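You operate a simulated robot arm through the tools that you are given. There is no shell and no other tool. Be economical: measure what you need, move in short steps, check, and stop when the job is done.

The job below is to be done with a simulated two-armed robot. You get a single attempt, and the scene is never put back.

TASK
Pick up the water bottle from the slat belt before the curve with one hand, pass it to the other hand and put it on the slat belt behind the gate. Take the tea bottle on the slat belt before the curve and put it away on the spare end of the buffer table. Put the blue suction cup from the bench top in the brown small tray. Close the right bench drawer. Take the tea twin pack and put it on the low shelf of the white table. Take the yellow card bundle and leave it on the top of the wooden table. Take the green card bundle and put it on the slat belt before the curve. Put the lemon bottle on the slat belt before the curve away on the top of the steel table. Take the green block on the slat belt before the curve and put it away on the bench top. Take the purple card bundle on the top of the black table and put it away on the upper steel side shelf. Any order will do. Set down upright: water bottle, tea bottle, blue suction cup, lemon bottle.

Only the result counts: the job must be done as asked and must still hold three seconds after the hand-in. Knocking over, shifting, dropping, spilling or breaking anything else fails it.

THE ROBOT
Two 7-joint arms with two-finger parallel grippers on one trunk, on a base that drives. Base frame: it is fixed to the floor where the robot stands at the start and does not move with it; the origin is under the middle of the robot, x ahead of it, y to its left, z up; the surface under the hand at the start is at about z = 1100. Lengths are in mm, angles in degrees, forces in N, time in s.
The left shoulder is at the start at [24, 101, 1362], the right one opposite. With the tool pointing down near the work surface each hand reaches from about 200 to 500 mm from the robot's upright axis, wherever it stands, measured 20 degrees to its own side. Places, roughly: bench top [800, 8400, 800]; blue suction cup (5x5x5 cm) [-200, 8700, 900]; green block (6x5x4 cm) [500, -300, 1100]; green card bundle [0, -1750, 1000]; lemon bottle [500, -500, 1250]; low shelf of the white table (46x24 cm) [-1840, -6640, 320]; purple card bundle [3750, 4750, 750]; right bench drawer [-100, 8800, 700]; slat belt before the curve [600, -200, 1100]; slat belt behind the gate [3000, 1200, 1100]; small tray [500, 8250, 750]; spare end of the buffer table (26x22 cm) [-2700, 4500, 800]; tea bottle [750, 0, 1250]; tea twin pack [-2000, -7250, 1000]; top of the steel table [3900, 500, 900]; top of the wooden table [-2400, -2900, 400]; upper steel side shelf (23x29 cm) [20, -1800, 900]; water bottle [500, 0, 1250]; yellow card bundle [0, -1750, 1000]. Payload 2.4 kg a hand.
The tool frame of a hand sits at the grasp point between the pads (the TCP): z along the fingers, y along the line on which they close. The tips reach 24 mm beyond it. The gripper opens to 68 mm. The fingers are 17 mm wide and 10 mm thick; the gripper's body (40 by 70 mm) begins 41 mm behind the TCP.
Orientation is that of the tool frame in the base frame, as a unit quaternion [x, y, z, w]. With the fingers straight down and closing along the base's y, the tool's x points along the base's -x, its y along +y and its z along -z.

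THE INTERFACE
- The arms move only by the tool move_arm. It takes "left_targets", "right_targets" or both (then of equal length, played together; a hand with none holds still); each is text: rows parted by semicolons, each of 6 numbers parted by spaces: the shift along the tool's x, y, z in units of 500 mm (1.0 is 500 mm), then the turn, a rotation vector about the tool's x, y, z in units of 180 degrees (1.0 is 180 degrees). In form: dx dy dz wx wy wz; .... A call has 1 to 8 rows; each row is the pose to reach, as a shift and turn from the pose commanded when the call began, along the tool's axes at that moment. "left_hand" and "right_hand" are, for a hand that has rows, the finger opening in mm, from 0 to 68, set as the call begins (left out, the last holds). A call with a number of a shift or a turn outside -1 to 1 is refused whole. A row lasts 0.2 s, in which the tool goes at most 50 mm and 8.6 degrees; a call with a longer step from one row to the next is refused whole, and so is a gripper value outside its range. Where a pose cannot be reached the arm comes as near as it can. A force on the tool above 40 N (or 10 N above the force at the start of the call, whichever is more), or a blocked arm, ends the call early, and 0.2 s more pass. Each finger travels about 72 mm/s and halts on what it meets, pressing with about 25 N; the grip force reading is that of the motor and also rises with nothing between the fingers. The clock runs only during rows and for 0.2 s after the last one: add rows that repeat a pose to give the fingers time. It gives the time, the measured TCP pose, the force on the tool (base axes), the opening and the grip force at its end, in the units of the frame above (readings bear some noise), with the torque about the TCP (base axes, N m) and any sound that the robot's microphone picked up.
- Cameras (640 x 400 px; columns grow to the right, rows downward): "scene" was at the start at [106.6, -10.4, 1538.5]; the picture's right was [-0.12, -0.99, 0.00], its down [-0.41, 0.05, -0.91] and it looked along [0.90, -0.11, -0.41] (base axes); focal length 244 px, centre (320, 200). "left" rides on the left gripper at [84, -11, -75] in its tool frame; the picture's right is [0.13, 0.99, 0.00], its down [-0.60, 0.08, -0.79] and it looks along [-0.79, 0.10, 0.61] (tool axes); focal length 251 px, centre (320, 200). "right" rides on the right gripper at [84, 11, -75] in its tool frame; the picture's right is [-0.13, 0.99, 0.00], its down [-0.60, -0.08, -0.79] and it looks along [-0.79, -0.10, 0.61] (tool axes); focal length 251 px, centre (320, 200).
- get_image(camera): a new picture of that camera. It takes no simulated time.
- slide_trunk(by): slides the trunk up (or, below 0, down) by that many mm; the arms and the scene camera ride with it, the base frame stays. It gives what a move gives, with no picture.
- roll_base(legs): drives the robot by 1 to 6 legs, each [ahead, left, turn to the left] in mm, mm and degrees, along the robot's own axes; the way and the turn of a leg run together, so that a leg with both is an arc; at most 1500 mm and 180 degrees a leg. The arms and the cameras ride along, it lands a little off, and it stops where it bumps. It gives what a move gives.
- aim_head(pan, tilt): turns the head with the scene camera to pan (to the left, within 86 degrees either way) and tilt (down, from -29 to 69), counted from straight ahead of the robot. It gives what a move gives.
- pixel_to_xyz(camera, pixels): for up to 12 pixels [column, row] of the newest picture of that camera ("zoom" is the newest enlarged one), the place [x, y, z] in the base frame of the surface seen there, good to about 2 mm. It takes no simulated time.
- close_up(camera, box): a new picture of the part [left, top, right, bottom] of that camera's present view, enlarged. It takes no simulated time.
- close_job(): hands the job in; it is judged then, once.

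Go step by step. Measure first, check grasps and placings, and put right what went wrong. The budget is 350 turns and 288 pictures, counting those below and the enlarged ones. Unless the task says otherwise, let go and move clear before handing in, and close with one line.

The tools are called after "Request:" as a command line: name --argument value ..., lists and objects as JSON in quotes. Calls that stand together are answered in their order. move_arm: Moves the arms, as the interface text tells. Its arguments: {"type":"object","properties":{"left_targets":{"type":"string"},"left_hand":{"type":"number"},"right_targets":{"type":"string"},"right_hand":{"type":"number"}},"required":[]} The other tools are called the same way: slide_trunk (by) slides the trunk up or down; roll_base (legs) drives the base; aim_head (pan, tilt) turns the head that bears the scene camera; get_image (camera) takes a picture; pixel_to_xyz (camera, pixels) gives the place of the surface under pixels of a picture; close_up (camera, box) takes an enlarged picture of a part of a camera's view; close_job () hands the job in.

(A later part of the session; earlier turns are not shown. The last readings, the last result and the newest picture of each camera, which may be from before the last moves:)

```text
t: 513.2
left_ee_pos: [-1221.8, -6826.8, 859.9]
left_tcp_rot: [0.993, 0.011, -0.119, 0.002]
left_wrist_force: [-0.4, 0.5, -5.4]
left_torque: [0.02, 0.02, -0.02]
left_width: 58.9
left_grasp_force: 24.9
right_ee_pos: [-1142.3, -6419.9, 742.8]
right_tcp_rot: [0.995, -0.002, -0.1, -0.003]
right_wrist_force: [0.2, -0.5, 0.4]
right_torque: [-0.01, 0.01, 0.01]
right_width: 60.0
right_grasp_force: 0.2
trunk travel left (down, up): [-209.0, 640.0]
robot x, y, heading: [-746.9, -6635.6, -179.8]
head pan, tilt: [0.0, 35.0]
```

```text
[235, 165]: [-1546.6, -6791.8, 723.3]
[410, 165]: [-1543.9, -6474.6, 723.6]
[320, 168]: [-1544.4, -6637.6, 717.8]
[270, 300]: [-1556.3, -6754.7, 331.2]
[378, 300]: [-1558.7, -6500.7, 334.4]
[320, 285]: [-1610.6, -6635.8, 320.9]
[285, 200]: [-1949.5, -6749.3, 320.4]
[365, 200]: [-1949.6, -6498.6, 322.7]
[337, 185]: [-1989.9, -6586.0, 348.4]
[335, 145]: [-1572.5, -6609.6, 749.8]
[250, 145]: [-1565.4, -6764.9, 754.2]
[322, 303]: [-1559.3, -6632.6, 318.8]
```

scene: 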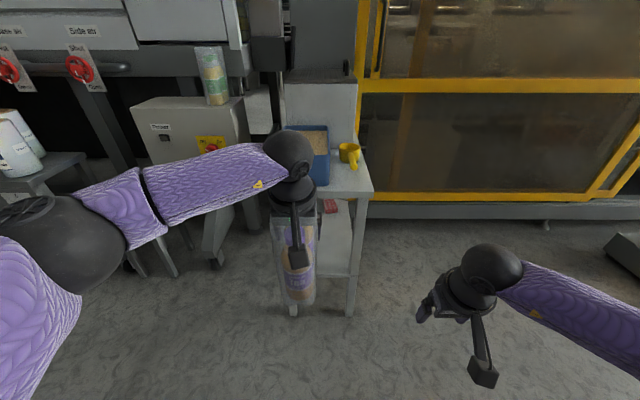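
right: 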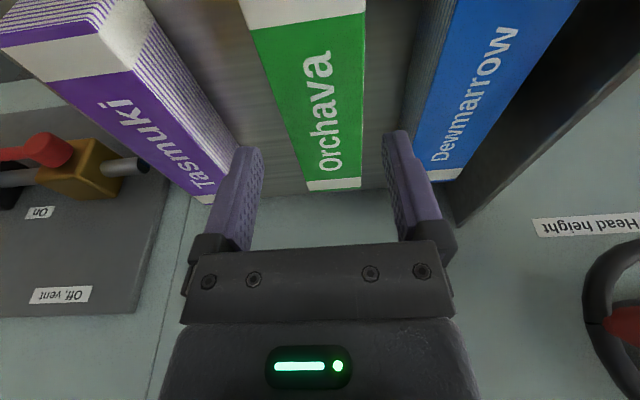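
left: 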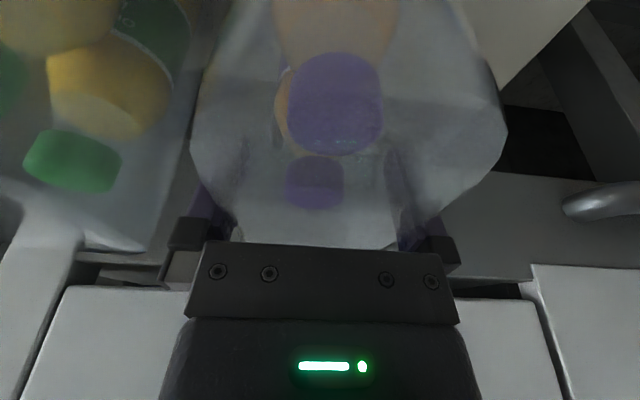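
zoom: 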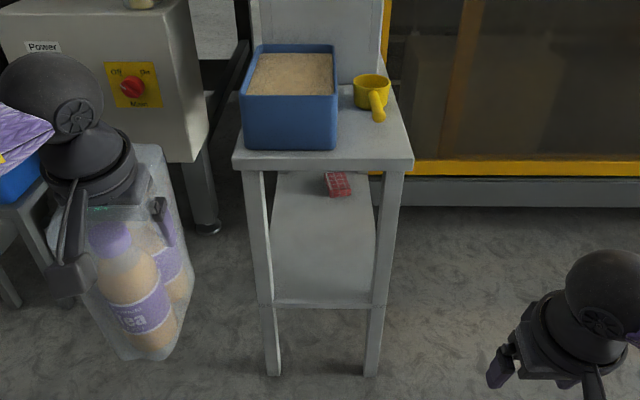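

The shelf (x −1556…−2080, y −6755…−6500, z 321) is under a top at z≈720, so a top-held pack won't fit well. I'll hand the pack to the right hand gripping its body horizontally, as with the water. First both hands go to their handover postures.

Request:
move_arm --left_targets "-.0075 -.08 -.031 0 0 0; -.015 -.16 -.062 0 0 0; -.0225 -.24 -.093 0 0 0; -.03 -.32 -.124 0 0 0; -.03 -.32 -.124 0 0 0; -.03 -.32 -.124 0 0 0; -.03 -.32 -.124 0 0 0; -.03 -.32 -.124 0 0 0" --right_targets ".007 0 -.017 0 -.0418 0; .014 0 -.034 0 -.0836 0; .02 0 -.05 0 -.1254 0; .027 0 -.067 0 -.1672 0; .034 0 -.084 0 -.209 0; .04 0 -.1 0 -.2508 0; .047 0 -.117 0 -.2926 0; .054 0 -.134 0 -.3344 0" --right_hand 68

Request:
get_image --camera "scene"

```text
t: 515.0
left_ee_pos: [-1226.1, -6667.0, 924.3]
left_tcp_rot: [0.993, 0.01, -0.119, 0.002]
left_wrist_force: [-0.1, 0.3, -6.2]
left_torque: [0.03, -0.02, -0.02]
left_width: 58.7
left_grasp_force: 25.6
right_ee_pos: [-1121.1, -6429.2, 779.2]
right_tcp_rot: [0.917, 0.008, -0.399, 0.004]
right_wrist_force: [-0.8, 0.5, 0.3]
right_torque: [0.01, -0.02, 0.03]
right_width: 67.9
right_grasp_force: 0.0
right hand out of reach, approached as far as the arm can: row 5, 6, 7, 8
trunk travel left (down, up): [-209.0, 640.0]
robot x, y, heading: [-747.9, -6633.4, -179.5]
head pan, tilt: [0.0, 35.0]
```

```text
149 pictures are left
```

scene: 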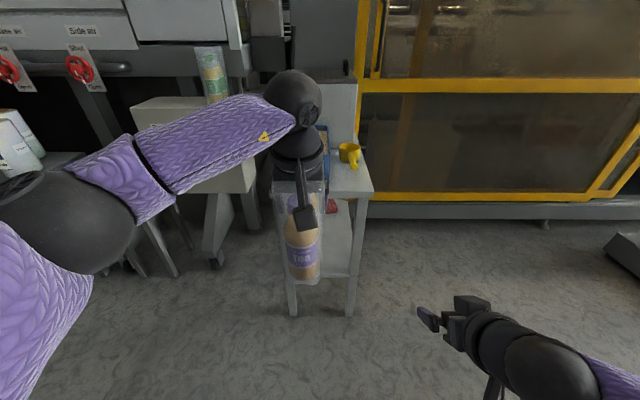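

The right stopped at 47°: too low. I raise it 140 mm while completing the turn.

Request:
move_arm --right_targets "-.051 0 -.048 0 -.0347 0; -.1025 0 -.0955 0 -.0695 0; -.154 0 -.143 0 -.104 0; -.205 0 -.191 0 -.139 0; -.205 0 -.191 0 -.139 0"

Request:
pixel_to_xyz --camera "scene" --pixels '[[303, 255], [305, 275], [290, 260], [318, 260], [300, 235], [303, 245]]'

```text
t: 516.2
left_ee_pos: [-1225.6, -6666.8, 924.7]
left_tcp_rot: [0.993, 0.01, -0.119, 0.002]
left_wrist_force: [0.5, 0.4, -5.9]
left_torque: [0.03, -0.01, -0.01]
left_width: 58.7
left_grasp_force: 25.0
right_ee_pos: [-1154.3, -6418.0, 913.9]
right_tcp_rot: [0.808, 0.007, -0.589, 0.006]
right_wrist_force: [-1.1, 0.3, -0.3]
right_torque: [0.01, 0.0, -0.02]
right_width: 67.8
right_grasp_force: 0.1
right hand out of reach, approached as far as the arm can: row 2, 3, 4, 5
trunk travel left (down, up): [-209.0, 640.0]
robot x, y, heading: [-746.6, -6633.4, -179.6]
head pan, tilt: [0.0, 35.0]
```

```text
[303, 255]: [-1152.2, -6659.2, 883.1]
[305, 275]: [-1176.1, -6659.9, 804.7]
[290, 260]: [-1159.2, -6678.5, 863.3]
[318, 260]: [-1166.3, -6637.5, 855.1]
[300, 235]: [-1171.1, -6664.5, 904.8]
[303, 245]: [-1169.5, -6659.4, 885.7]
```

Right is at 72°. The pack's front is at x≈−1167, centre y≈−6660. I bring the right hand to pre-grasp in front of it.

Request:
move_arm --right_targets ".018 .081 -.007 0 0 0; .036 .161 -.015 0 0 0; .055 .242 -.022 0 0 0; .073 .323 -.029 0 0 0; .091 .403 -.037 0 0 0; .109 .484 -.044 0 0 0; .109 .484 -.044 0 0 0"

Request:
get_image --camera "right"

Request:
get_image --camera "scene"

```text
t: 517.8
left_ee_pos: [-1224.5, -6666.1, 923.6]
left_tcp_rot: [0.993, 0.01, -0.119, 0.002]
left_wrist_force: [0.9, 0.4, -5.8]
left_torque: [-0.03, 0.0, 0.03]
left_width: 58.9
left_grasp_force: 24.9
right_ee_pos: [-1162.0, -6452.8, 925.8]
right_tcp_rot: [0.809, 0.009, -0.587, 0.008]
right_wrist_force: [0.1, 0.0, -0.2]
right_torque: [0.0, -0.03, 0.01]
right_width: 67.8
right_grasp_force: 0.1
right hand out of reach, approached as far as the arm can: row 1, 2, 3, 4, 5, 6, 7
trunk travel left (down, up): [-209.0, 640.0]
robot x, y, heading: [-750.5, -6631.6, -179.4]
head pan, tilt: [0.0, 35.0]
```

```text
148 pictures are left
```

right: 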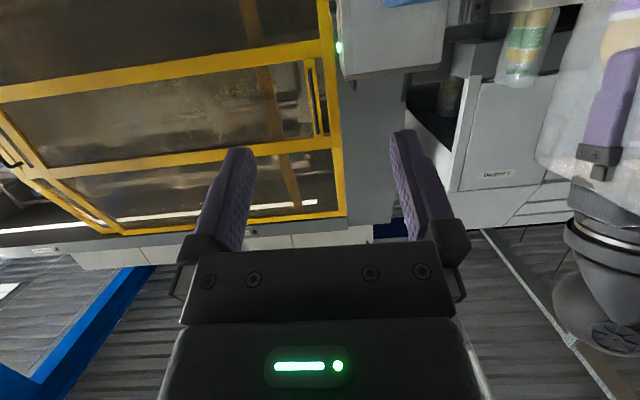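

```text
147 pictures are left
```

scene: 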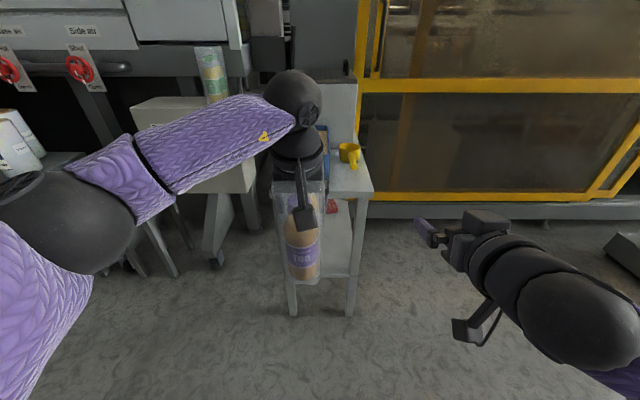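

The right arm is in a different elbow posture and stuck again. I return it to the high top-down start pose and will redo the turn from there, as worked before.

Request:
move_arm --right_targets "-.006 -.015 -.012 0 .0417 0; -.0125 -.03 -.025 0 .0833 0; -.019 -.045 -.037 0 .125 0; -.025 -.06 -.05 0 .1667 0; -.031 -.075 -.0625 0 .2083 0; -.037 -.09 -.075 0 .25 0; -.044 -.105 -.087 0 .2917 0; -.05 -.12 -.1 0 .3333 0"

Request:
move_arm --right_targets ".006 0 -.06 0 .0222 0; .012 0 -.12 0 .0444 0; .018 0 -.176 0 .0667 0; .018 0 -.176 0 .0667 0"

```text
t: 519.6
left_ee_pos: [-1227.1, -6668.0, 924.8]
left_tcp_rot: [0.993, 0.011, -0.12, 0.002]
left_wrist_force: [0.9, -0.3, -5.3]
left_torque: [0.01, -0.02, -0.01]
left_width: 58.6
left_grasp_force: 25.5
right_ee_pos: [-1123.0, -6385.8, 960.9]
right_tcp_rot: [0.995, 0.011, -0.104, 0.002]
right_wrist_force: [-0.8, -0.3, 0.2]
right_torque: [0.0, -0.01, -0.01]
right_width: 67.9
right_grasp_force: 0.1
trunk travel left (down, up): [-209.0, 640.0]
robot x, y, heading: [-746.4, -6635.9, -179.5]
head pan, tilt: [0.0, 35.0]
```

```text
t: 520.6
left_ee_pos: [-1225.3, -6666.4, 923.8]
left_tcp_rot: [0.993, 0.01, -0.119, 0.003]
left_wrist_force: [0.2, -0.7, -5.5]
left_torque: [-0.01, 0.01, 0.01]
left_width: 58.9
left_grasp_force: 25.0
right_ee_pos: [-1093.7, -6383.3, 1044.4]
right_tcp_rot: [1.0, 0.009, -0.001, 0.001]
right_wrist_force: [-0.3, 0.4, -0.3]
right_torque: [0.02, 0.02, -0.01]
right_width: 68.1
right_grasp_force: 0.0
trunk travel left (down, up): [-209.0, 640.0]
robot x, y, heading: [-750.7, -6631.8, -179.7]
head pan, tilt: [0.0, 35.0]
```

Back at the start posture. I redo the pitch turn exactly as in the first handover.

Request:
move_arm --right_targets "-.008 0 .025 0 -.0472 0; -.015 0 .05 0 -.0944 0; -.023 0 .075 0 -.1417 0; -.03 0 .1 0 -.1889 0; -.038 0 .125 0 -.2361 0; -.045 0 .15 0 -.2833 0; -.053 0 .175 0 -.3306 0; -.06 0 .2 0 -.3778 0"

Request:
get_image --camera "scene"

```text
t: 522.4
left_ee_pos: [-1226.3, -6667.0, 924.9]
left_tcp_rot: [0.993, 0.011, -0.119, 0.002]
left_wrist_force: [0.5, 0.4, -5.7]
left_torque: [-0.02, 0.02, -0.02]
left_width: 58.5
left_grasp_force: 25.0
right_ee_pos: [-1134.1, -6378.4, 946.0]
right_tcp_rot: [0.828, 0.008, -0.56, 0.008]
right_wrist_force: [0.0, -0.1, 0.3]
right_torque: [0.01, 0.02, 0.02]
right_width: 67.7
right_grasp_force: 0.0
right hand out of reach, approached as far as the arm can: row 8
trunk travel left (down, up): [-209.0, 640.0]
robot x, y, heading: [-746.3, -6636.3, -179.7]
head pan, tilt: [0.0, 35.0]
```

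```text
146 pictures are left
```

scene: 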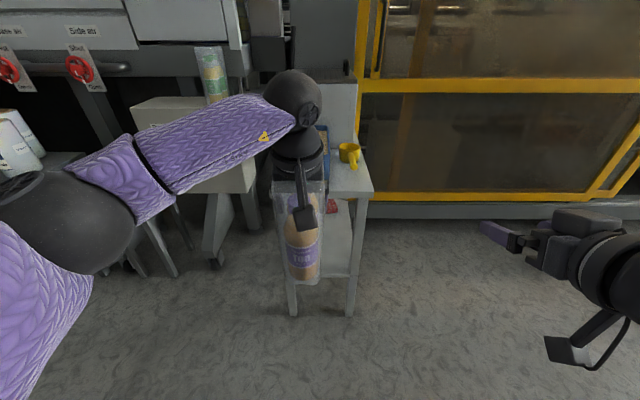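

Posture as before. Now the sideways move to the pre-grasp.

Request:
move_arm --right_targets ".022 .08 .003 0 0 0; .045 .161 .007 0 0 0; .067 .242 .01 0 0 0; .089 .322 .014 0 0 0; .111 .403 .017 0 0 0; .134 .483 .02 0 0 0; .156 .564 .024 0 0 0; .156 .564 .024 0 0 0"

Request:
get_image --camera "scene"

Request:
get_image --camera "right"

```text
t: 524.2
left_ee_pos: [-1226.8, -6667.5, 923.9]
left_tcp_rot: [0.993, 0.012, -0.119, 0.003]
left_wrist_force: [-0.3, -0.2, -5.4]
left_torque: [-0.04, 0.01, 0.0]
left_width: 58.8
left_grasp_force: 25.5
right_ee_pos: [-1112.5, -6658.9, 868.2]
right_tcp_rot: [0.828, 0.006, -0.56, 0.005]
right_wrist_force: [-0.5, 0.5, 0.3]
right_torque: [0.0, 0.01, 0.01]
right_width: 67.8
right_grasp_force: 0.1
right hand out of reach, approached as far as the arm can: row 1, 2, 3, 4, 5
trunk travel left (down, up): [-209.0, 640.0]
robot x, y, heading: [-746.8, -6632.1, -179.6]
head pan, tilt: [0.0, 35.0]
```

```text
145 pictures are left
```

scene: 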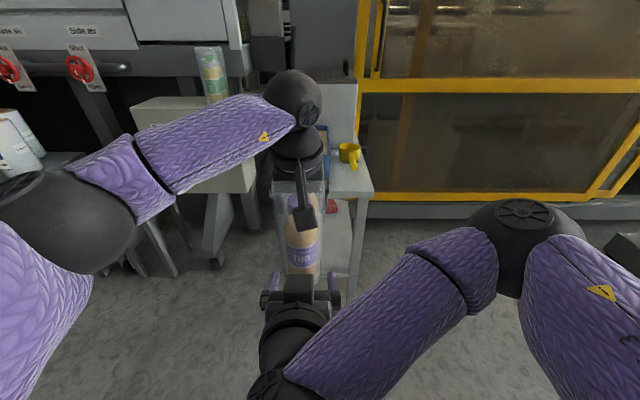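

```text
144 pictures are left
```

right: 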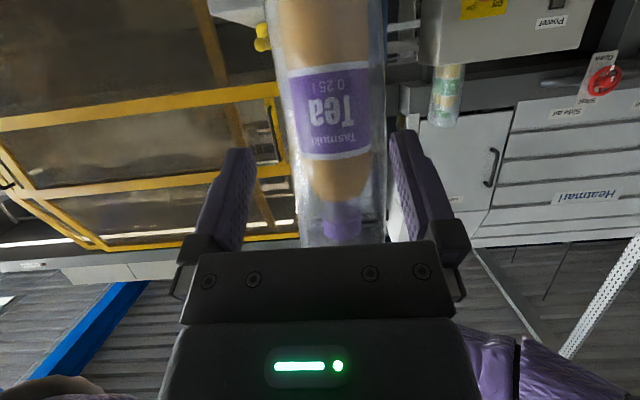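

Pre-grasp reached; the bottle is ~8 mm to the right in view. I shift, advance 82 mm and close.

Request:
move_arm --right_targets "0 .016 0 0 0 0; -.021 .016 .051 0 0 0; -.041 .016 .101 0 0 0; -.062 .016 .152 0 0 0; -.062 .016 .152 0 0 0"

Request:
get_image --camera "right"

```text
t: 525.4
left_ee_pos: [-1226.0, -6667.8, 923.9]
left_tcp_rot: [0.993, 0.011, -0.119, 0.003]
left_wrist_force: [-0.1, 1.2, -5.0]
left_torque: [-0.02, -0.04, 0.02]
left_width: 58.7
left_grasp_force: 24.9
right_ee_pos: [-1193.9, -6669.1, 869.0]
right_tcp_rot: [0.829, 0.007, -0.56, 0.005]
right_wrist_force: [0.9, -0.9, -0.7]
right_torque: [-0.03, 0.03, 0.01]
right_width: 68.1
right_grasp_force: 0.0
trunk travel left (down, up): [-209.0, 640.0]
robot x, y, heading: [-750.4, -6630.3, -179.5]
head pan, tilt: [0.0, 35.0]
```

```text
143 pictures are left
```

right: 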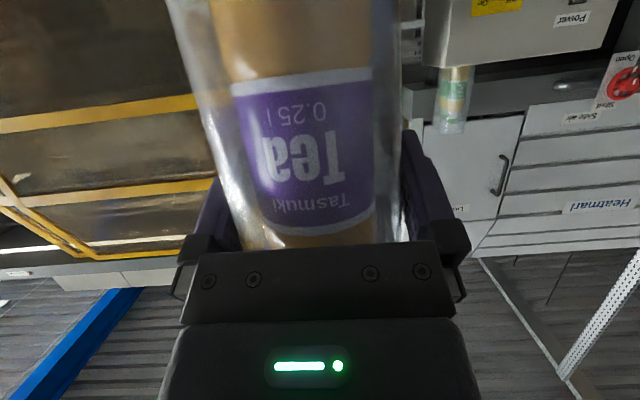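

The near bottle sits between the fingers. I close the right.

Request:
move_arm --right_targets "0 0 0 0 0 0; 0 0 0 0 0 0; 0 0 0 0 0 0; 0 0 0 0 0 0" --right_hand 0

```text
t: 526.4
left_ee_pos: [-1226.1, -6668.5, 924.1]
left_tcp_rot: [0.993, 0.011, -0.12, 0.002]
left_wrist_force: [-5.8, -27.4, -1.4]
left_torque: [-0.79, -0.07, -0.47]
left_width: 58.8
left_grasp_force: 25.4
right_ee_pos: [-1194.0, -6669.5, 868.7]
right_tcp_rot: [0.829, 0.006, -0.56, 0.004]
right_wrist_force: [5.6, 26.6, -0.3]
right_torque: [-0.71, 0.28, -0.39]
right_width: 58.8
right_grasp_force: 25.8
trunk travel left (down, up): [-209.0, 640.0]
robot x, y, heading: [-748.8, -6633.6, -179.9]
head pan, tilt: [0.0, 35.0]
```

A lateral force of 27 N shows a few mm misalignment; I ease the right hand 3 mm toward +y and recheck.

Request:
move_arm --right_targets "0 -.003 0 0 0 0; 0 -.006 0 0 0 0; 0 -.006 0 0 0 0"

```text
t: 527.2
left_ee_pos: [-1226.4, -6667.3, 924.4]
left_tcp_rot: [0.993, 0.011, -0.12, 0.002]
left_wrist_force: [-6.5, -13.7, 4.2]
left_torque: [-0.37, 0.36, -0.19]
left_width: 58.5
left_grasp_force: 25.0
right_ee_pos: [-1193.8, -6667.0, 868.8]
right_tcp_rot: [0.829, 0.008, -0.559, 0.006]
right_wrist_force: [6.9, 14.1, -4.8]
right_torque: [-0.35, -0.32, -0.25]
right_width: 59.4
right_grasp_force: 25.1
trunk travel left (down, up): [-209.0, 640.0]
robot x, y, heading: [-752.0, -6632.1, -179.5]
head pan, tilt: [0.0, 35.0]
```

Better. I open the left and lift it up and aside.

Request:
move_arm --left_targets "0 0 0 0 0 0; 0 0 0 0 0 0; -.02 0 -.08 0 0 0; -.04 0 -.16 0 0 0; -.055 0 -.23 0 0 0; -.055 .09 -.24 0 0 0; -.055 .18 -.24 0 0 0; -.055 .27 -.24 0 0 0" --left_hand 68

Request:
get_image --camera "scene"

```text
t: 529.0
left_ee_pos: [-1220.2, -6802.1, 1045.3]
left_tcp_rot: [0.993, 0.01, -0.12, 0.002]
left_wrist_force: [0.4, -0.2, -1.0]
left_torque: [0.03, -0.01, -0.01]
left_width: 67.7
left_grasp_force: 0.1
right_ee_pos: [-1194.1, -6665.4, 870.8]
right_tcp_rot: [0.828, 0.008, -0.561, 0.006]
right_wrist_force: [-0.1, -0.1, -0.4]
right_torque: [-0.03, -0.19, -0.01]
right_width: 59.0
right_grasp_force: 24.7
trunk travel left (down, up): [-209.0, 640.0]
robot x, y, heading: [-747.8, -6632.9, -179.7]
head pan, tilt: [0.0, 35.0]
```

```text
142 pictures are left
```

scene: 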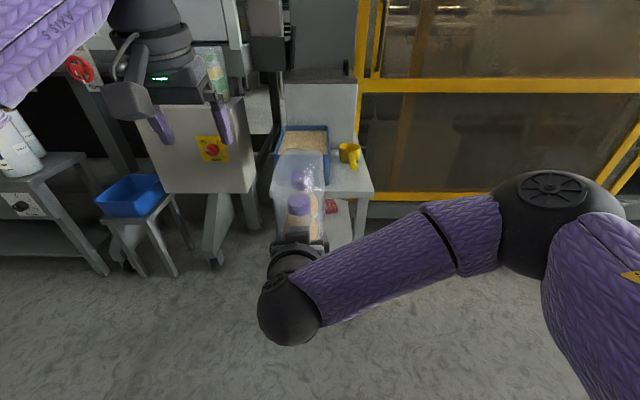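

The right holds the pack. I lower the trunk 205 mm, then the arm another 225 mm.

Request:
slide_trunk --by -205

Request:
move_arm --right_targets ".08 0 .04 0 0 0; .16 0 .082 0 0 0; .24 0 .123 0 0 0; .32 0 .165 0 0 0; .402 0 .206 0 0 0; .402 0 .206 0 0 0"

Request:
get_image --camera "scene"

Request:
get_image --camera "right"

```text
t: 531.2
left_ee_pos: [-1221.4, -6802.0, 842.6]
left_tcp_rot: [0.993, 0.01, -0.12, 0.002]
left_wrist_force: [-0.4, 0.6, 0.0]
left_torque: [0.0, -0.03, 0.02]
left_width: 68.0
left_grasp_force: 0.1
right_ee_pos: [-1192.5, -6666.5, 664.5]
right_tcp_rot: [0.828, 0.007, -0.561, 0.005]
right_wrist_force: [0.4, -0.8, 0.2]
right_torque: [0.0, -0.2, -0.04]
right_width: 58.7
right_grasp_force: 24.7
trunk travel left (down, up): [-4.0, 845.0]
robot x, y, heading: [-742.2, -6633.3, -179.6]
head pan, tilt: [0.0, 35.0]
```

```text
t: 532.6
left_ee_pos: [-1223.3, -6801.7, 842.2]
left_tcp_rot: [0.993, 0.011, -0.12, 0.002]
left_wrist_force: [0.0, 0.3, 0.5]
left_torque: [-0.01, 0.0, 0.01]
left_width: 67.8
left_grasp_force: 0.0
right_ee_pos: [-1215.0, -6683.5, 458.1]
right_tcp_rot: [0.829, 0.006, -0.559, 0.004]
right_wrist_force: [0.0, -0.9, -0.7]
right_torque: [0.02, -0.18, 0.02]
right_width: 59.1
right_grasp_force: 25.6
right hand out of reach, approached as far as the arm can: row 5, 6
trunk travel left (down, up): [-4.0, 845.0]
robot x, y, heading: [-745.8, -6634.5, -179.6]
head pan, tilt: [0.0, 35.0]
```

```text
141 pictures are left
```

scene: 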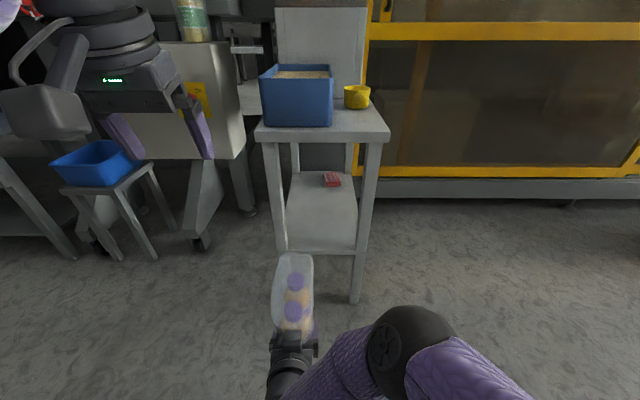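

```text
140 pictures are left
```

right: 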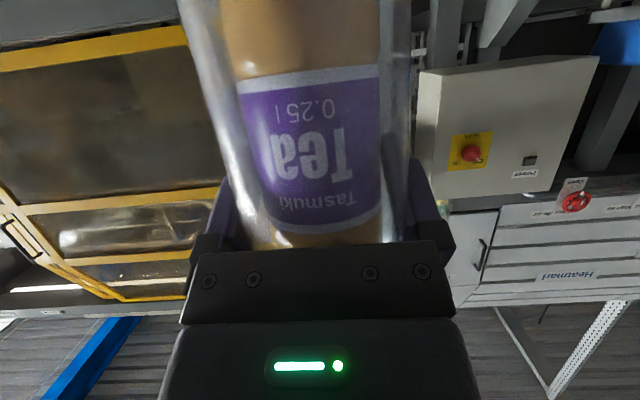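

The arm stopped at z=458; I need about 50 mm lower. I try with a shift to its own side.

Request:
move_arm --right_targets ".02 -.04 .01 0 0 0; .04 -.08 .02 0 0 0; .06 -.12 .025 0 0 0; .085 -.16 .035 0 0 0; .085 -.16 .035 0 0 0"

```text
t: 533.8
left_ee_pos: [-1223.6, -6802.3, 842.3]
left_tcp_rot: [0.993, 0.011, -0.119, 0.002]
left_wrist_force: [0.3, 0.2, -0.9]
left_torque: [0.01, 0.0, 0.01]
left_width: 68.0
left_grasp_force: 0.1
right_ee_pos: [-1216.5, -6672.4, 468.2]
right_tcp_rot: [0.829, 0.006, -0.559, 0.004]
right_wrist_force: [-0.2, -0.4, 0.1]
right_torque: [-0.02, -0.17, 0.01]
right_width: 58.9
right_grasp_force: 25.0
right hand out of reach, approached as far as the arm can: row 1, 2, 3, 4, 5
trunk travel left (down, up): [-4.0, 845.0]
robot x, y, heading: [-745.8, -6635.3, -179.5]
head pan, tilt: [0.0, 35.0]
```

Worse on that side; I try extending forward instead (still clear of the table).

Request:
move_arm --right_targets ".01 .01 .05 0 0 0; .02 .02 .1 0 0 0; .03 .04 .15 0 0 0; .04 .04 .19 0 0 0; .04 .04 .19 0 0 0"

```text
t: 535.0
left_ee_pos: [-1223.7, -6802.6, 842.8]
left_tcp_rot: [0.993, 0.01, -0.119, 0.002]
left_wrist_force: [0.3, 0.1, -0.4]
left_torque: [0.02, 0.03, -0.01]
left_width: 67.9
left_grasp_force: 0.1
right_ee_pos: [-1291.5, -6703.4, 433.7]
right_tcp_rot: [0.831, 0.005, -0.556, 0.003]
right_wrist_force: [-0.1, -0.8, 0.0]
right_torque: [0.03, -0.21, -0.02]
right_width: 58.7
right_grasp_force: 24.4
right hand out of reach, approached as far as the arm can: row 1, 2, 3, 4, 5
trunk travel left (down, up): [-4.0, 845.0]
robot x, y, heading: [-747.5, -6627.3, -179.6]
head pan, tilt: [0.0, 35.0]
```

Lower now (434). Continue forward and down.

Request:
move_arm --right_targets ".01 0 .04 0 0 0; .02 0 .08 0 0 0; .03 0 .12 0 0 0; .03 0 .15 0 0 0; .03 0 .15 0 0 0"

Request:
get_image --camera "scene"

```text
t: 536.2
left_ee_pos: [-1222.2, -6802.6, 842.3]
left_tcp_rot: [0.993, 0.01, -0.119, 0.002]
left_wrist_force: [-0.1, 0.4, 0.1]
left_torque: [0.0, -0.03, 0.02]
left_width: 67.9
left_grasp_force: 0.1
right_ee_pos: [-1311.1, -6690.1, 437.8]
right_tcp_rot: [0.83, 0.006, -0.557, 0.003]
right_wrist_force: [-0.8, 0.3, 0.2]
right_torque: [0.01, -0.19, -0.02]
right_width: 58.8
right_grasp_force: 24.8
right hand out of reach, approached as far as the arm can: row 1, 2, 3, 4, 5
trunk travel left (down, up): [-4.0, 845.0]
robot x, y, heading: [-747.3, -6632.1, -179.8]
head pan, tilt: [0.0, 35.0]
```

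```text
139 pictures are left
```

scene: 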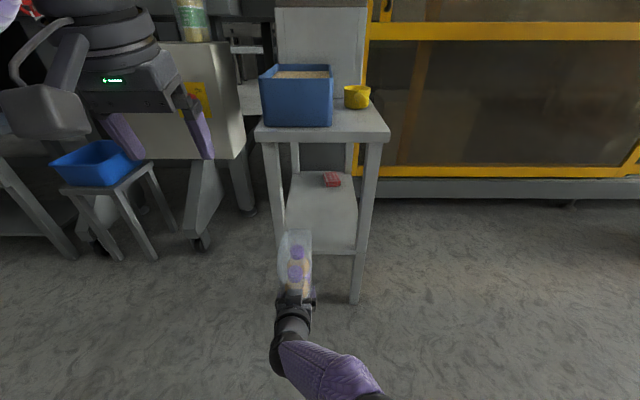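

The arm is nearly stretched. From here I try moving to its own side and down, where geometry should allow more.

Request:
move_arm --right_targets ".01 -.05 0 0 0 0; .025 -.1 .005 0 0 0; .045 -.15 .005 0 0 0; .07 -.2 .01 0 0 0; .07 -.2 .01 0 0 0"

```text
t: 537.4
left_ee_pos: [-1223.1, -6802.4, 842.5]
left_tcp_rot: [0.993, 0.01, -0.119, 0.001]
left_wrist_force: [0.4, 0.7, 0.9]
left_torque: [0.02, -0.02, 0.02]
left_width: 67.8
left_grasp_force: 0.0
right_ee_pos: [-1328.1, -6664.4, 440.7]
right_tcp_rot: [0.832, 0.004, -0.555, 0.001]
right_wrist_force: [-0.2, 0.0, -0.1]
right_torque: [0.01, -0.17, 0.02]
right_width: 59.0
right_grasp_force: 25.1
right hand out of reach, approached as far as the arm can: row 1, 2, 3, 4, 5
trunk travel left (down, up): [-4.0, 845.0]
robot x, y, heading: [-746.2, -6630.2, -179.4]
head pan, tilt: [0.0, 35.0]
```

Alternatively I pitch the hand 12° steeper: the pack currently leans slightly toward me, so it will be near upright and the TCP can get lower. I test this here in free space.

Request:
move_arm --right_targets "0 0 0 0 .0333 0; 0 0 0 0 .0667 0; .03 0 .015 0 .0667 0; .06 0 .03 0 .0667 0; .06 0 .03 0 .0667 0"

Request:
get_image --camera "scene"

```text
t: 538.6
left_ee_pos: [-1223.4, -6801.6, 841.8]
left_tcp_rot: [0.993, 0.01, -0.118, 0.002]
left_wrist_force: [-0.4, 0.0, 0.1]
left_torque: [0.01, -0.01, -0.01]
left_width: 68.3
left_grasp_force: 0.0
right_ee_pos: [-1326.5, -6662.2, 423.2]
right_tcp_rot: [0.883, 0.007, -0.47, 0.005]
right_wrist_force: [0.5, 0.0, -0.1]
right_torque: [0.01, -0.15, 0.03]
right_width: 59.0
right_grasp_force: 25.7
right hand out of reach, approached as far as the arm can: row 1, 2, 3, 4, 5
trunk travel left (down, up): [-4.0, 845.0]
robot x, y, heading: [-752.4, -6633.7, -179.6]
head pan, tilt: [0.0, 35.0]
```

```text
138 pictures are left
```

scene: 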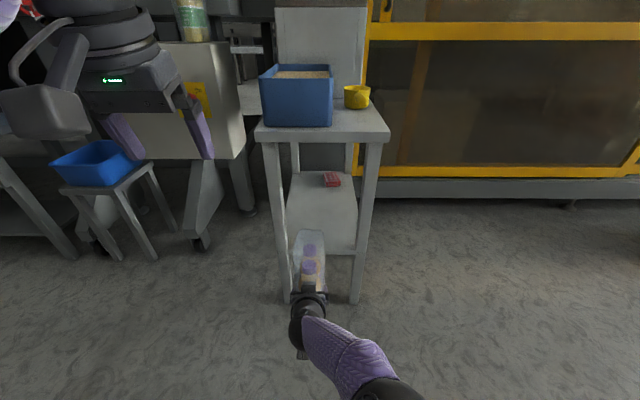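

At 56° it reaches 423. I try once more to shift toward its own side, which should gain height.

Request:
move_arm --right_targets "0 -.04 -.01 0 0 0; 0 -.08 -.01 0 0 0; 0 -.12 0 0 0 0; .02 -.16 .01 0 0 0; .03 -.16 .02 0 0 0; .03 -.16 .02 0 0 0"

```text
t: 540.0
left_ee_pos: [-1223.9, -6802.0, 842.3]
left_tcp_rot: [0.993, 0.01, -0.12, 0.002]
left_wrist_force: [-0.2, 0.4, 0.2]
left_torque: [-0.03, 0.04, -0.01]
left_width: 68.0
left_grasp_force: 0.0
right_ee_pos: [-1334.9, -6585.6, 402.6]
right_tcp_rot: [0.883, 0.006, -0.469, 0.002]
right_wrist_force: [0.6, 0.1, -0.3]
right_torque: [0.0, -0.18, 0.02]
right_width: 58.9
right_grasp_force: 25.1
right hand out of reach, approached as far as the arm can: row 4, 5, 6
trunk travel left (down, up): [-4.0, 845.0]
robot x, y, heading: [-747.5, -6634.6, -179.6]
head pan, tilt: [0.0, 35.0]
```

Now it reaches 403 at its own side. I raise 45 mm for insertion and measure the pack's tilt from the two caps.

Request:
move_arm --right_targets "-.0375 0 -.025 0 0 0; -.075 0 -.05 0 0 0; -.075 0 -.05 0 0 0"

Request:
close_up --camera "scene" --box '[260, 170, 400, 310]'

```text
t: 540.8
left_ee_pos: [-1222.7, -6801.3, 843.2]
left_tcp_rot: [0.993, 0.011, -0.119, 0.002]
left_wrist_force: [0.6, 0.4, -0.3]
left_torque: [-0.04, 0.0, 0.0]
left_width: 68.2
left_grasp_force: 0.0
right_ee_pos: [-1334.6, -6586.6, 448.8]
right_tcp_rot: [0.882, 0.009, -0.471, 0.006]
right_wrist_force: [0.8, 0.5, -0.9]
right_torque: [0.01, -0.18, 0.05]
right_width: 58.9
right_grasp_force: 24.9
trunk travel left (down, up): [-4.0, 845.0]
robot x, y, heading: [-752.8, -6631.8, -179.5]
head pan, tilt: [0.0, 35.0]
```

```text
2.86 times, centred on (330, 240) of scene
```

zoom: 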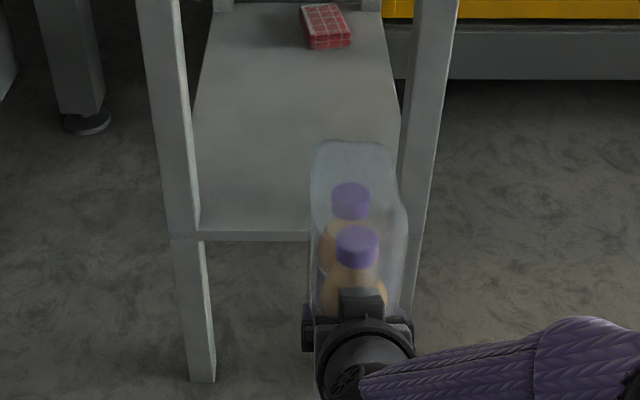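

Request:
pixel_to_xyz --camera "zoom" --pixels '[[350, 188], [350, 193], [357, 232], [357, 238], [345, 205], [357, 255], [350, 150], [315, 200], [405, 210]]'

```text
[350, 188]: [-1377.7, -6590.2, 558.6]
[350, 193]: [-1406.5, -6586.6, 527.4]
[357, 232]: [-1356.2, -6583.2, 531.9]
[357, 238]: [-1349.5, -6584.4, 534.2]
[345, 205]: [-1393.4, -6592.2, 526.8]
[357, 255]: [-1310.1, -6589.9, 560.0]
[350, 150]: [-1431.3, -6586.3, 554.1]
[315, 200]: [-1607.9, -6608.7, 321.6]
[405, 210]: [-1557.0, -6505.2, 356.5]
```

Caps show a ~6° forward lean; 58° pitch suits. I retract the left hand, adjust the pitch by 2°, then roll ahead 305 mm and left 30 to insert the pack over the shelf.

Request:
move_arm --left_targets ".08 .02 -.02 0 0 0; .16 .04 -.04 0 0 0; .24 .06 -.06 0 0 0; .3 .08 -.08 0 0 0; .3 .08 -.08 0 0 0" --right_targets "0 0 0 0 -.011 0; 0 0 0 0 -.011 0; 0 0 0 0 -.011 0; 0 0 0 0 -.011 0; 0 0 0 0 -.011 0"

Request:
roll_base --legs '[[180, 30, 0]]'

Request:
get_image --camera "scene"

```text
t: 542.0
left_ee_pos: [-1063.2, -6837.9, 844.9]
left_tcp_rot: [0.993, 0.01, -0.119, 0.002]
left_wrist_force: [0.0, -0.4, 0.5]
left_torque: [0.02, -0.04, 0.03]
left_width: 68.0
left_grasp_force: 0.1
right_ee_pos: [-1336.3, -6586.7, 448.1]
right_tcp_rot: [0.875, 0.007, -0.483, 0.003]
right_wrist_force: [-0.2, 0.3, -0.6]
right_torque: [0.0, -0.2, -0.01]
right_width: 58.7
right_grasp_force: 25.1
trunk travel left (down, up): [-4.0, 845.0]
robot x, y, heading: [-747.7, -6629.2, -179.7]
head pan, tilt: [0.0, 35.0]
```

```text
t: 543.6
left_ee_pos: [-1247.1, -6870.2, 844.0]
left_tcp_rot: [0.993, 0.011, -0.119, 0.002]
left_wrist_force: [-0.2, 0.5, -0.1]
left_torque: [0.01, 0.0, -0.02]
left_width: 67.9
left_grasp_force: 0.0
right_ee_pos: [-1517.9, -6620.4, 448.8]
right_tcp_rot: [0.876, 0.007, -0.483, 0.002]
right_wrist_force: [-0.6, 0.0, -1.2]
right_torque: [-0.01, -0.18, 0.01]
right_width: 59.0
right_grasp_force: 25.3
trunk travel left (down, up): [-4.0, 845.0]
robot x, y, heading: [-930.2, -6666.4, -179.3]
head pan, tilt: [0.0, 35.0]
```

```text
136 pictures are left
```

scene: 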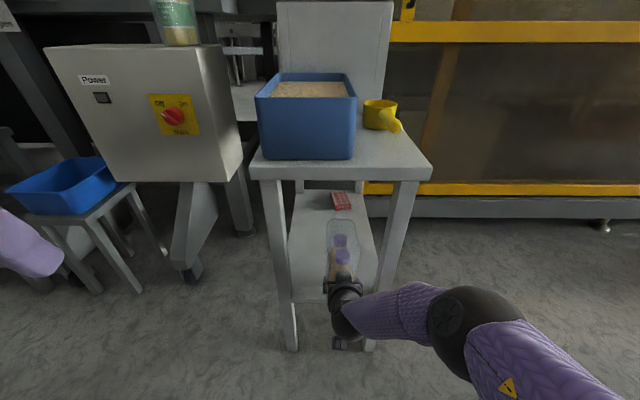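

Centred between the legs. I roll the remaining 120 mm.

Request:
roll_base --legs '[[120, 0, 0]]'

Request:
get_image --camera "scene"

Request:
get_image --camera "right"

```text
t: 544.8
left_ee_pos: [-1366.0, -6869.8, 844.8]
left_tcp_rot: [0.993, 0.011, -0.119, 0.002]
left_wrist_force: [0.4, 0.1, 0.0]
left_torque: [0.02, 0.02, 0.0]
left_width: 67.8
left_grasp_force: 0.0
right_ee_pos: [-1638.2, -6620.6, 448.7]
right_tcp_rot: [0.876, 0.007, -0.482, 0.002]
right_wrist_force: [0.0, -0.4, 0.7]
right_torque: [0.0, -0.21, 0.0]
right_width: 58.9
right_grasp_force: 25.4
trunk travel left (down, up): [-4.0, 845.0]
robot x, y, heading: [-1052.5, -6665.3, -179.8]
head pan, tilt: [0.0, 35.0]
```

```text
135 pictures are left
```

scene: 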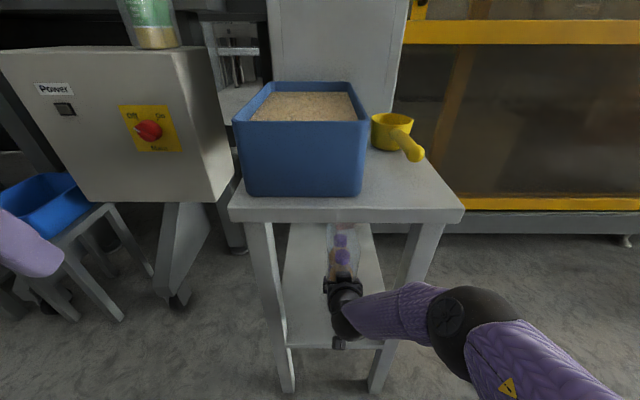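

```text
134 pictures are left
```

right: 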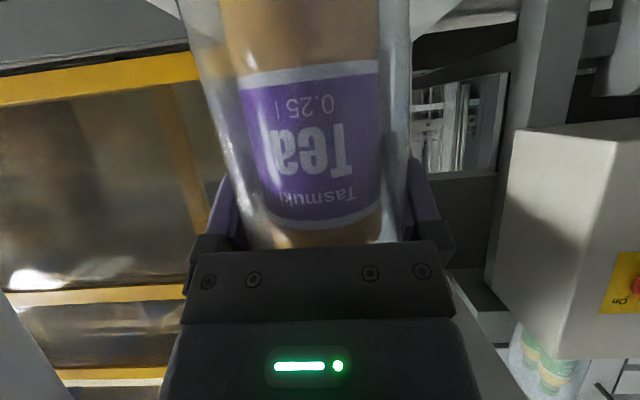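

Well inside. I lower 28 mm, then creep to contact.

Request:
move_arm --right_targets ".024 0 .015 0 0 0; .047 0 .03 0 0 0; .052 0 .033 0 0 0; .057 0 .036 0 0 0; .057 0 .036 0 0 0"

```text
t: 546.0
left_ee_pos: [-1368.4, -6869.4, 844.1]
left_tcp_rot: [0.993, 0.01, -0.119, 0.002]
left_wrist_force: [1.2, -0.1, -0.6]
left_torque: [-0.03, 0.0, -0.01]
left_width: 68.0
left_grasp_force: 0.0
right_ee_pos: [-1641.3, -6623.3, 414.3]
right_tcp_rot: [0.877, 0.004, -0.48, -0.001]
right_wrist_force: [-0.7, 0.3, -0.5]
right_torque: [0.0, -0.17, -0.02]
right_width: 58.9
right_grasp_force: 24.6
right hand out of reach, approached as far as the arm can: row 2, 3, 4, 5
trunk travel left (down, up): [-4.0, 845.0]
robot x, y, heading: [-1051.8, -6665.6, -179.6]
head pan, tilt: [0.0, 35.0]
```

At 414, almost touching. The trunk has 4 mm left; I use it.

Request:
slide_trunk --by -4

```text
t: 546.5
left_ee_pos: [-1367.2, -6870.1, 840.8]
left_tcp_rot: [0.993, 0.011, -0.12, 0.002]
left_wrist_force: [-0.6, -0.7, 0.5]
left_torque: [-0.04, 0.0, -0.02]
left_width: 67.8
left_grasp_force: 0.0
right_ee_pos: [-1642.9, -6624.3, 413.9]
right_tcp_rot: [0.876, 0.005, -0.483, 0.0]
right_wrist_force: [1.0, 0.4, 6.1]
right_torque: [-0.13, 0.72, 0.05]
right_width: 59.2
right_grasp_force: 24.6
trunk travel left (down, up): [0.0, 849.0]
robot x, y, heading: [-1052.5, -6663.5, -179.6]
head pan, tilt: [0.0, 35.0]
```

Contact made (far edge). I open gently so the pack settles, then look before withdrawing.

Request:
move_arm --right_targets "0 0 0 0 0 0; 0 0 0 0 0 0; 0 0 0 0 0 0; 0 0 0 0 0 0" --right_hand 68

Request:
get_image --camera "right"

```text
t: 547.5
left_ee_pos: [-1365.4, -6871.0, 839.6]
left_tcp_rot: [0.993, 0.01, -0.12, 0.002]
left_wrist_force: [-0.3, -0.9, -0.2]
left_torque: [0.0, 0.02, 0.03]
left_width: 68.1
left_grasp_force: 0.0
right_ee_pos: [-1643.0, -6625.3, 411.8]
right_tcp_rot: [0.877, 0.005, -0.481, 0.0]
right_wrist_force: [0.8, 0.5, -0.5]
right_torque: [-0.03, 0.04, -0.02]
right_width: 68.1
right_grasp_force: 0.0
trunk travel left (down, up): [0.0, 849.0]
robot x, y, heading: [-1049.8, -6668.4, -179.6]
head pan, tilt: [0.0, 35.0]
```

```text
133 pictures are left
```

right: 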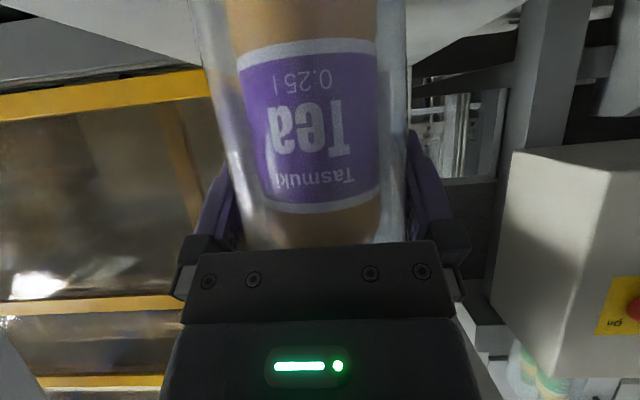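

The pack stands settled. I withdraw straight back with the base.

Request:
roll_base --legs '[[-350, 0, 0]]'

Request:
get_image --camera "scene"

```text
t: 549.8
left_ee_pos: [-1018.5, -6866.4, 840.4]
left_tcp_rot: [0.993, 0.006, -0.119, 0.001]
left_wrist_force: [-0.7, 0.7, -0.4]
left_torque: [-0.01, -0.01, 0.04]
left_width: 68.1
left_grasp_force: 0.1
right_ee_pos: [-1290.8, -6617.1, 411.2]
right_tcp_rot: [0.877, 0.002, -0.48, -0.002]
right_wrist_force: [1.1, -0.3, -0.8]
right_torque: [0.01, 0.02, 0.01]
right_width: 68.2
right_grasp_force: 0.0
trunk travel left (down, up): [0.0, 849.0]
robot x, y, heading: [-702.9, -6662.6, 179.9]
head pan, tilt: [0.0, 35.0]
```

```text
132 pictures are left
```

scene: 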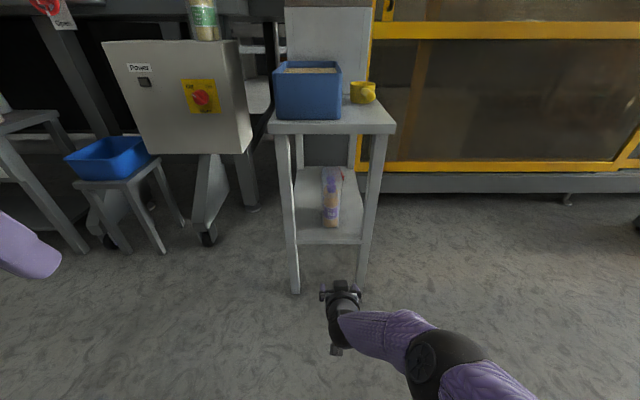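

The tea twin pack stands on the low shelf. I stow the right arm upward, raise the trunk and drive back to the belt area.

Request:
move_arm --right_targets "-.018 -.015 -.041 0 .04 0; -.037 -.03 -.083 0 .08 0; -.055 -.045 -.124 0 .12 0; -.074 -.06 -.165 0 .16 0; -.092 -.075 -.206 0 .2 0; -.11 -.09 -.248 0 .24 0; -.129 -.105 -.289 0 .28 0; -.147 -.12 -.33 0 .3205 0"

Request:
slide_trunk --by 400

Request:
roll_base --legs '[[0, 0, -90], [1400, 440, 0], [1450, 0, 0], [1450, 0, 0], [1450, -220, 0]]'

Request:
aim_head --pan -15 --tilt 20

Request:
get_image --camera "scene"

```text
t: 551.6
left_ee_pos: [-1019.2, -6867.5, 840.9]
left_tcp_rot: [0.993, 0.006, -0.119, 0.001]
left_wrist_force: [0.2, -0.2, 0.6]
left_torque: [-0.01, 0.01, -0.01]
left_width: 68.1
left_grasp_force: 0.0
right_ee_pos: [-1191.1, -6558.5, 564.0]
right_tcp_rot: [1.0, 0.001, 0.003, -0.001]
right_wrist_force: [-0.7, 0.1, -0.2]
right_torque: [0.0, -0.02, 0.03]
right_width: 67.9
right_grasp_force: 0.1
trunk travel left (down, up): [0.0, 849.0]
robot x, y, heading: [-701.2, -6665.4, 180.0]
head pan, tilt: [0.0, 35.0]
```

```text
t: 555.4
left_ee_pos: [-1018.8, -6867.1, 1241.8]
left_tcp_rot: [0.993, 0.006, -0.119, 0.002]
left_wrist_force: [-0.4, -0.1, 0.4]
left_torque: [-0.05, -0.02, -0.01]
left_width: 67.7
left_grasp_force: 0.0
right_ee_pos: [-1193.0, -6559.2, 961.3]
right_tcp_rot: [1.0, 0.0, 0.002, -0.003]
right_wrist_force: [-0.7, 0.8, -0.1]
right_torque: [0.03, 0.01, -0.01]
right_width: 68.0
right_grasp_force: 0.0
trunk travel left (down, up): [-400.0, 449.0]
robot x, y, heading: [-699.6, -6669.3, 179.9]
head pan, tilt: [0.0, 35.0]
```

```text
t: 586.8
left_ee_pos: [-1193.6, -658.2, 1239.4]
left_tcp_rot: [0.708, -0.696, -0.086, -0.084]
left_wrist_force: [0.0, 0.4, 0.7]
left_torque: [0.0, 0.01, -0.02]
left_width: 68.0
left_grasp_force: 0.1
right_ee_pos: [-887.1, -483.4, 962.1]
right_tcp_rot: [0.709, -0.705, 0.003, -0.001]
right_wrist_force: [0.3, -0.2, -0.1]
right_torque: [-0.01, 0.0, 0.02]
right_width: 68.0
right_grasp_force: 0.0
trunk travel left (down, up): [-400.0, 449.0]
robot x, y, heading: [-992.6, -972.1, 90.3]
head pan, tilt: [0.0, 35.0]
```

```text
t: 587.5
left_ee_pos: [-1194.3, -658.1, 1241.4]
left_tcp_rot: [0.708, -0.696, -0.087, -0.084]
left_wrist_force: [0.4, 0.3, -0.8]
left_torque: [0.03, 0.01, 0.01]
left_width: 67.9
left_grasp_force: 0.0
right_ee_pos: [-887.4, -483.9, 962.3]
right_tcp_rot: [0.709, -0.705, 0.003, -0.001]
right_wrist_force: [1.1, 0.3, -0.5]
right_torque: [0.04, -0.05, -0.02]
right_width: 67.9
right_grasp_force: 0.0
trunk travel left (down, up): [-400.0, 449.0]
robot x, y, heading: [-992.4, -976.2, 90.3]
head pan, tilt: [-15.0, 20.0]
```

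```text
131 pictures are left
```

scene: 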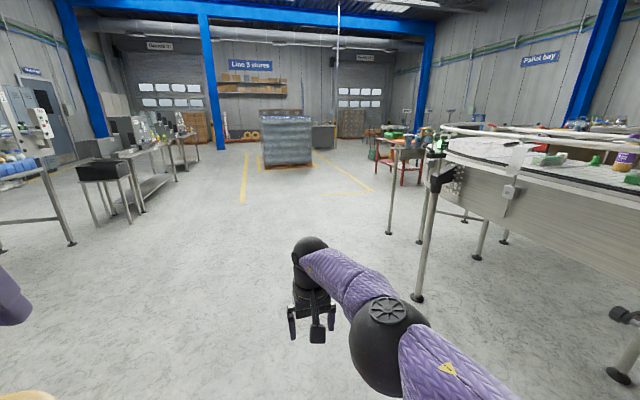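

I go to the belt: turn to face it, raise the trunk 200 mm and the right hand above rail height before nearing.

Request:
slide_trunk --by 200

Request:
move_arm --right_targets ".03 -.015 -.08 0 0 0; .06 -.03 -.16 0 0 0; .1 -.05 -.24 0 0 0; .14 -.07 -.32 0 0 0; .18 -.09 -.38 0 0 0; .18 -.09 -.38 0 0 0"

Request:
roll_base --legs '[[763, 0, 0], [0, 0, -90], [950, 0, 0]]'

Request:
aim_head --pan 0 --tilt 40

Request:
get_image --camera "scene"

```text
t: 589.7
left_ee_pos: [-1194.7, -658.2, 1440.0]
left_tcp_rot: [0.709, -0.695, -0.086, -0.083]
left_wrist_force: [-0.5, -0.2, 0.0]
left_torque: [-0.02, -0.01, -0.01]
left_width: 68.0
left_grasp_force: 0.0
right_ee_pos: [-887.1, -486.8, 1186.4]
right_tcp_rot: [0.709, -0.704, -0.014, -0.017]
right_wrist_force: [0.1, -0.1, -0.3]
right_torque: [0.01, 0.04, -0.03]
right_width: 68.1
right_grasp_force: 0.1
trunk travel left (down, up): [-600.0, 249.0]
robot x, y, heading: [-994.3, -974.7, 90.3]
head pan, tilt: [-15.0, 20.0]
```

```text
t: 591.1
left_ee_pos: [-1195.1, -657.1, 1440.9]
left_tcp_rot: [0.708, -0.696, -0.085, -0.083]
left_wrist_force: [0.8, -0.6, -0.2]
left_torque: [0.04, -0.02, 0.01]
left_width: 68.1
left_grasp_force: 0.1
right_ee_pos: [-841.5, -583.5, 1371.8]
right_tcp_rot: [0.709, -0.705, -0.014, -0.017]
right_wrist_force: [0.2, -0.2, -0.7]
right_torque: [0.0, -0.04, 0.01]
right_width: 67.8
right_grasp_force: 0.1
trunk travel left (down, up): [-600.0, 249.0]
robot x, y, heading: [-991.3, -974.4, 90.4]
head pan, tilt: [-15.0, 20.0]
```

```text
t: 603.7
left_ee_pos: [279.0, 13.9, 1441.4]
left_tcp_rot: [-0.005, 0.993, 0.001, 0.121]
left_wrist_force: [0.6, -0.4, -1.3]
left_torque: [-0.01, 0.0, 0.04]
left_width: 68.3
left_grasp_force: 0.1
right_ee_pos: [350.8, -340.5, 1371.5]
right_tcp_rot: [0.001, 1.0, -0.001, 0.022]
right_wrist_force: [0.8, 0.0, 0.3]
right_torque: [-0.03, 0.03, 0.0]
right_width: 68.0
right_grasp_force: 0.1
trunk travel left (down, up): [-600.0, 249.0]
robot x, y, heading: [-37.3, -188.1, -0.4]
head pan, tilt: [-15.0, 20.0]
```

```text
t: 604.5
left_ee_pos: [278.9, 14.8, 1439.6]
left_tcp_rot: [-0.005, 0.993, 0.001, 0.12]
left_wrist_force: [0.1, 0.0, -0.3]
left_torque: [0.0, -0.03, -0.03]
left_width: 67.8
left_grasp_force: 0.0
right_ee_pos: [350.7, -339.6, 1372.0]
right_tcp_rot: [0.001, 1.0, -0.003, 0.024]
right_wrist_force: [-0.3, -0.6, -0.1]
right_torque: [-0.02, -0.03, 0.0]
right_width: 67.9
right_grasp_force: 0.0
trunk travel left (down, up): [-600.0, 249.0]
robot x, y, heading: [-40.0, -186.3, 0.0]
head pan, tilt: [0.0, 40.0]
```

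```text
130 pictures are left
```

scene: 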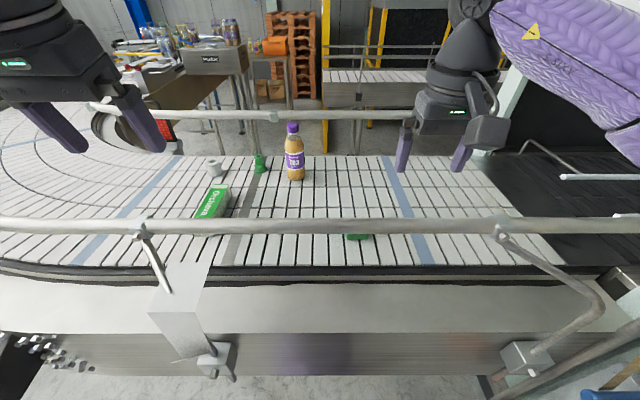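

Both targets are visible: tea at (295,165) and the block behind the rail at (358,236). I roll ahead 95 mm carefully.

Request:
roll_base --legs '[[95, -15, 0]]'

Request:
move_arm --right_targets "-.02 .04 .03 0 0 0; -.04 .08 .06 0 0 0; -.04 .1 .1 0 0 0; -.04 .1 .1 0 0 0" --right_hand 66

Request:
get_image --camera "right"

```text
t: 605.6
left_ee_pos: [375.8, -2.4, 1440.0]
left_tcp_rot: [-0.004, 0.993, 0.001, 0.119]
left_wrist_force: [-0.5, 0.2, -0.5]
left_torque: [-0.01, 0.03, -0.01]
left_width: 68.1
left_grasp_force: 0.1
right_ee_pos: [445.9, -355.6, 1370.6]
right_tcp_rot: [0.002, 1.0, -0.001, 0.023]
right_wrist_force: [-0.4, -0.3, 0.6]
right_torque: [0.01, 0.01, -0.02]
right_width: 68.2
right_grasp_force: 0.0
trunk travel left (down, up): [-600.0, 249.0]
robot x, y, heading: [55.7, -204.2, -0.2]
head pan, tilt: [0.0, 40.0]
```

```text
t: 606.6
left_ee_pos: [375.5, -2.9, 1440.7]
left_tcp_rot: [-0.005, 0.993, 0.001, 0.121]
left_wrist_force: [0.3, -0.5, 0.6]
left_torque: [0.0, 0.01, 0.01]
left_width: 67.9
left_grasp_force: 0.0
right_ee_pos: [468.9, -306.9, 1321.4]
right_tcp_rot: [0.001, 1.0, -0.003, 0.023]
right_wrist_force: [1.0, 0.3, 0.5]
right_torque: [-0.01, -0.01, 0.0]
right_width: 66.1
right_grasp_force: 0.1
trunk travel left (down, up): [-600.0, 249.0]
robot x, y, heading: [52.8, -203.3, -0.3]
head pan, tilt: [0.0, 40.0]
```

```text
129 pictures are left
```

right: 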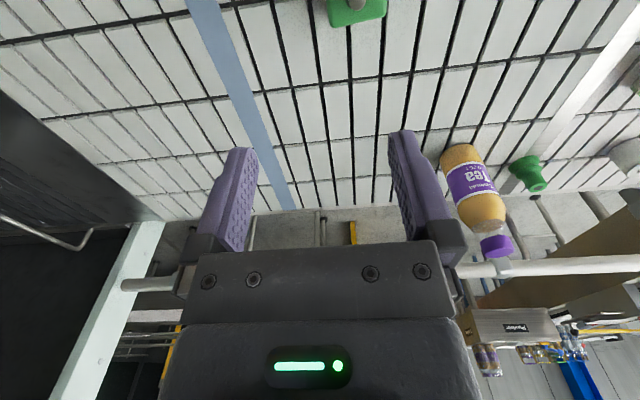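

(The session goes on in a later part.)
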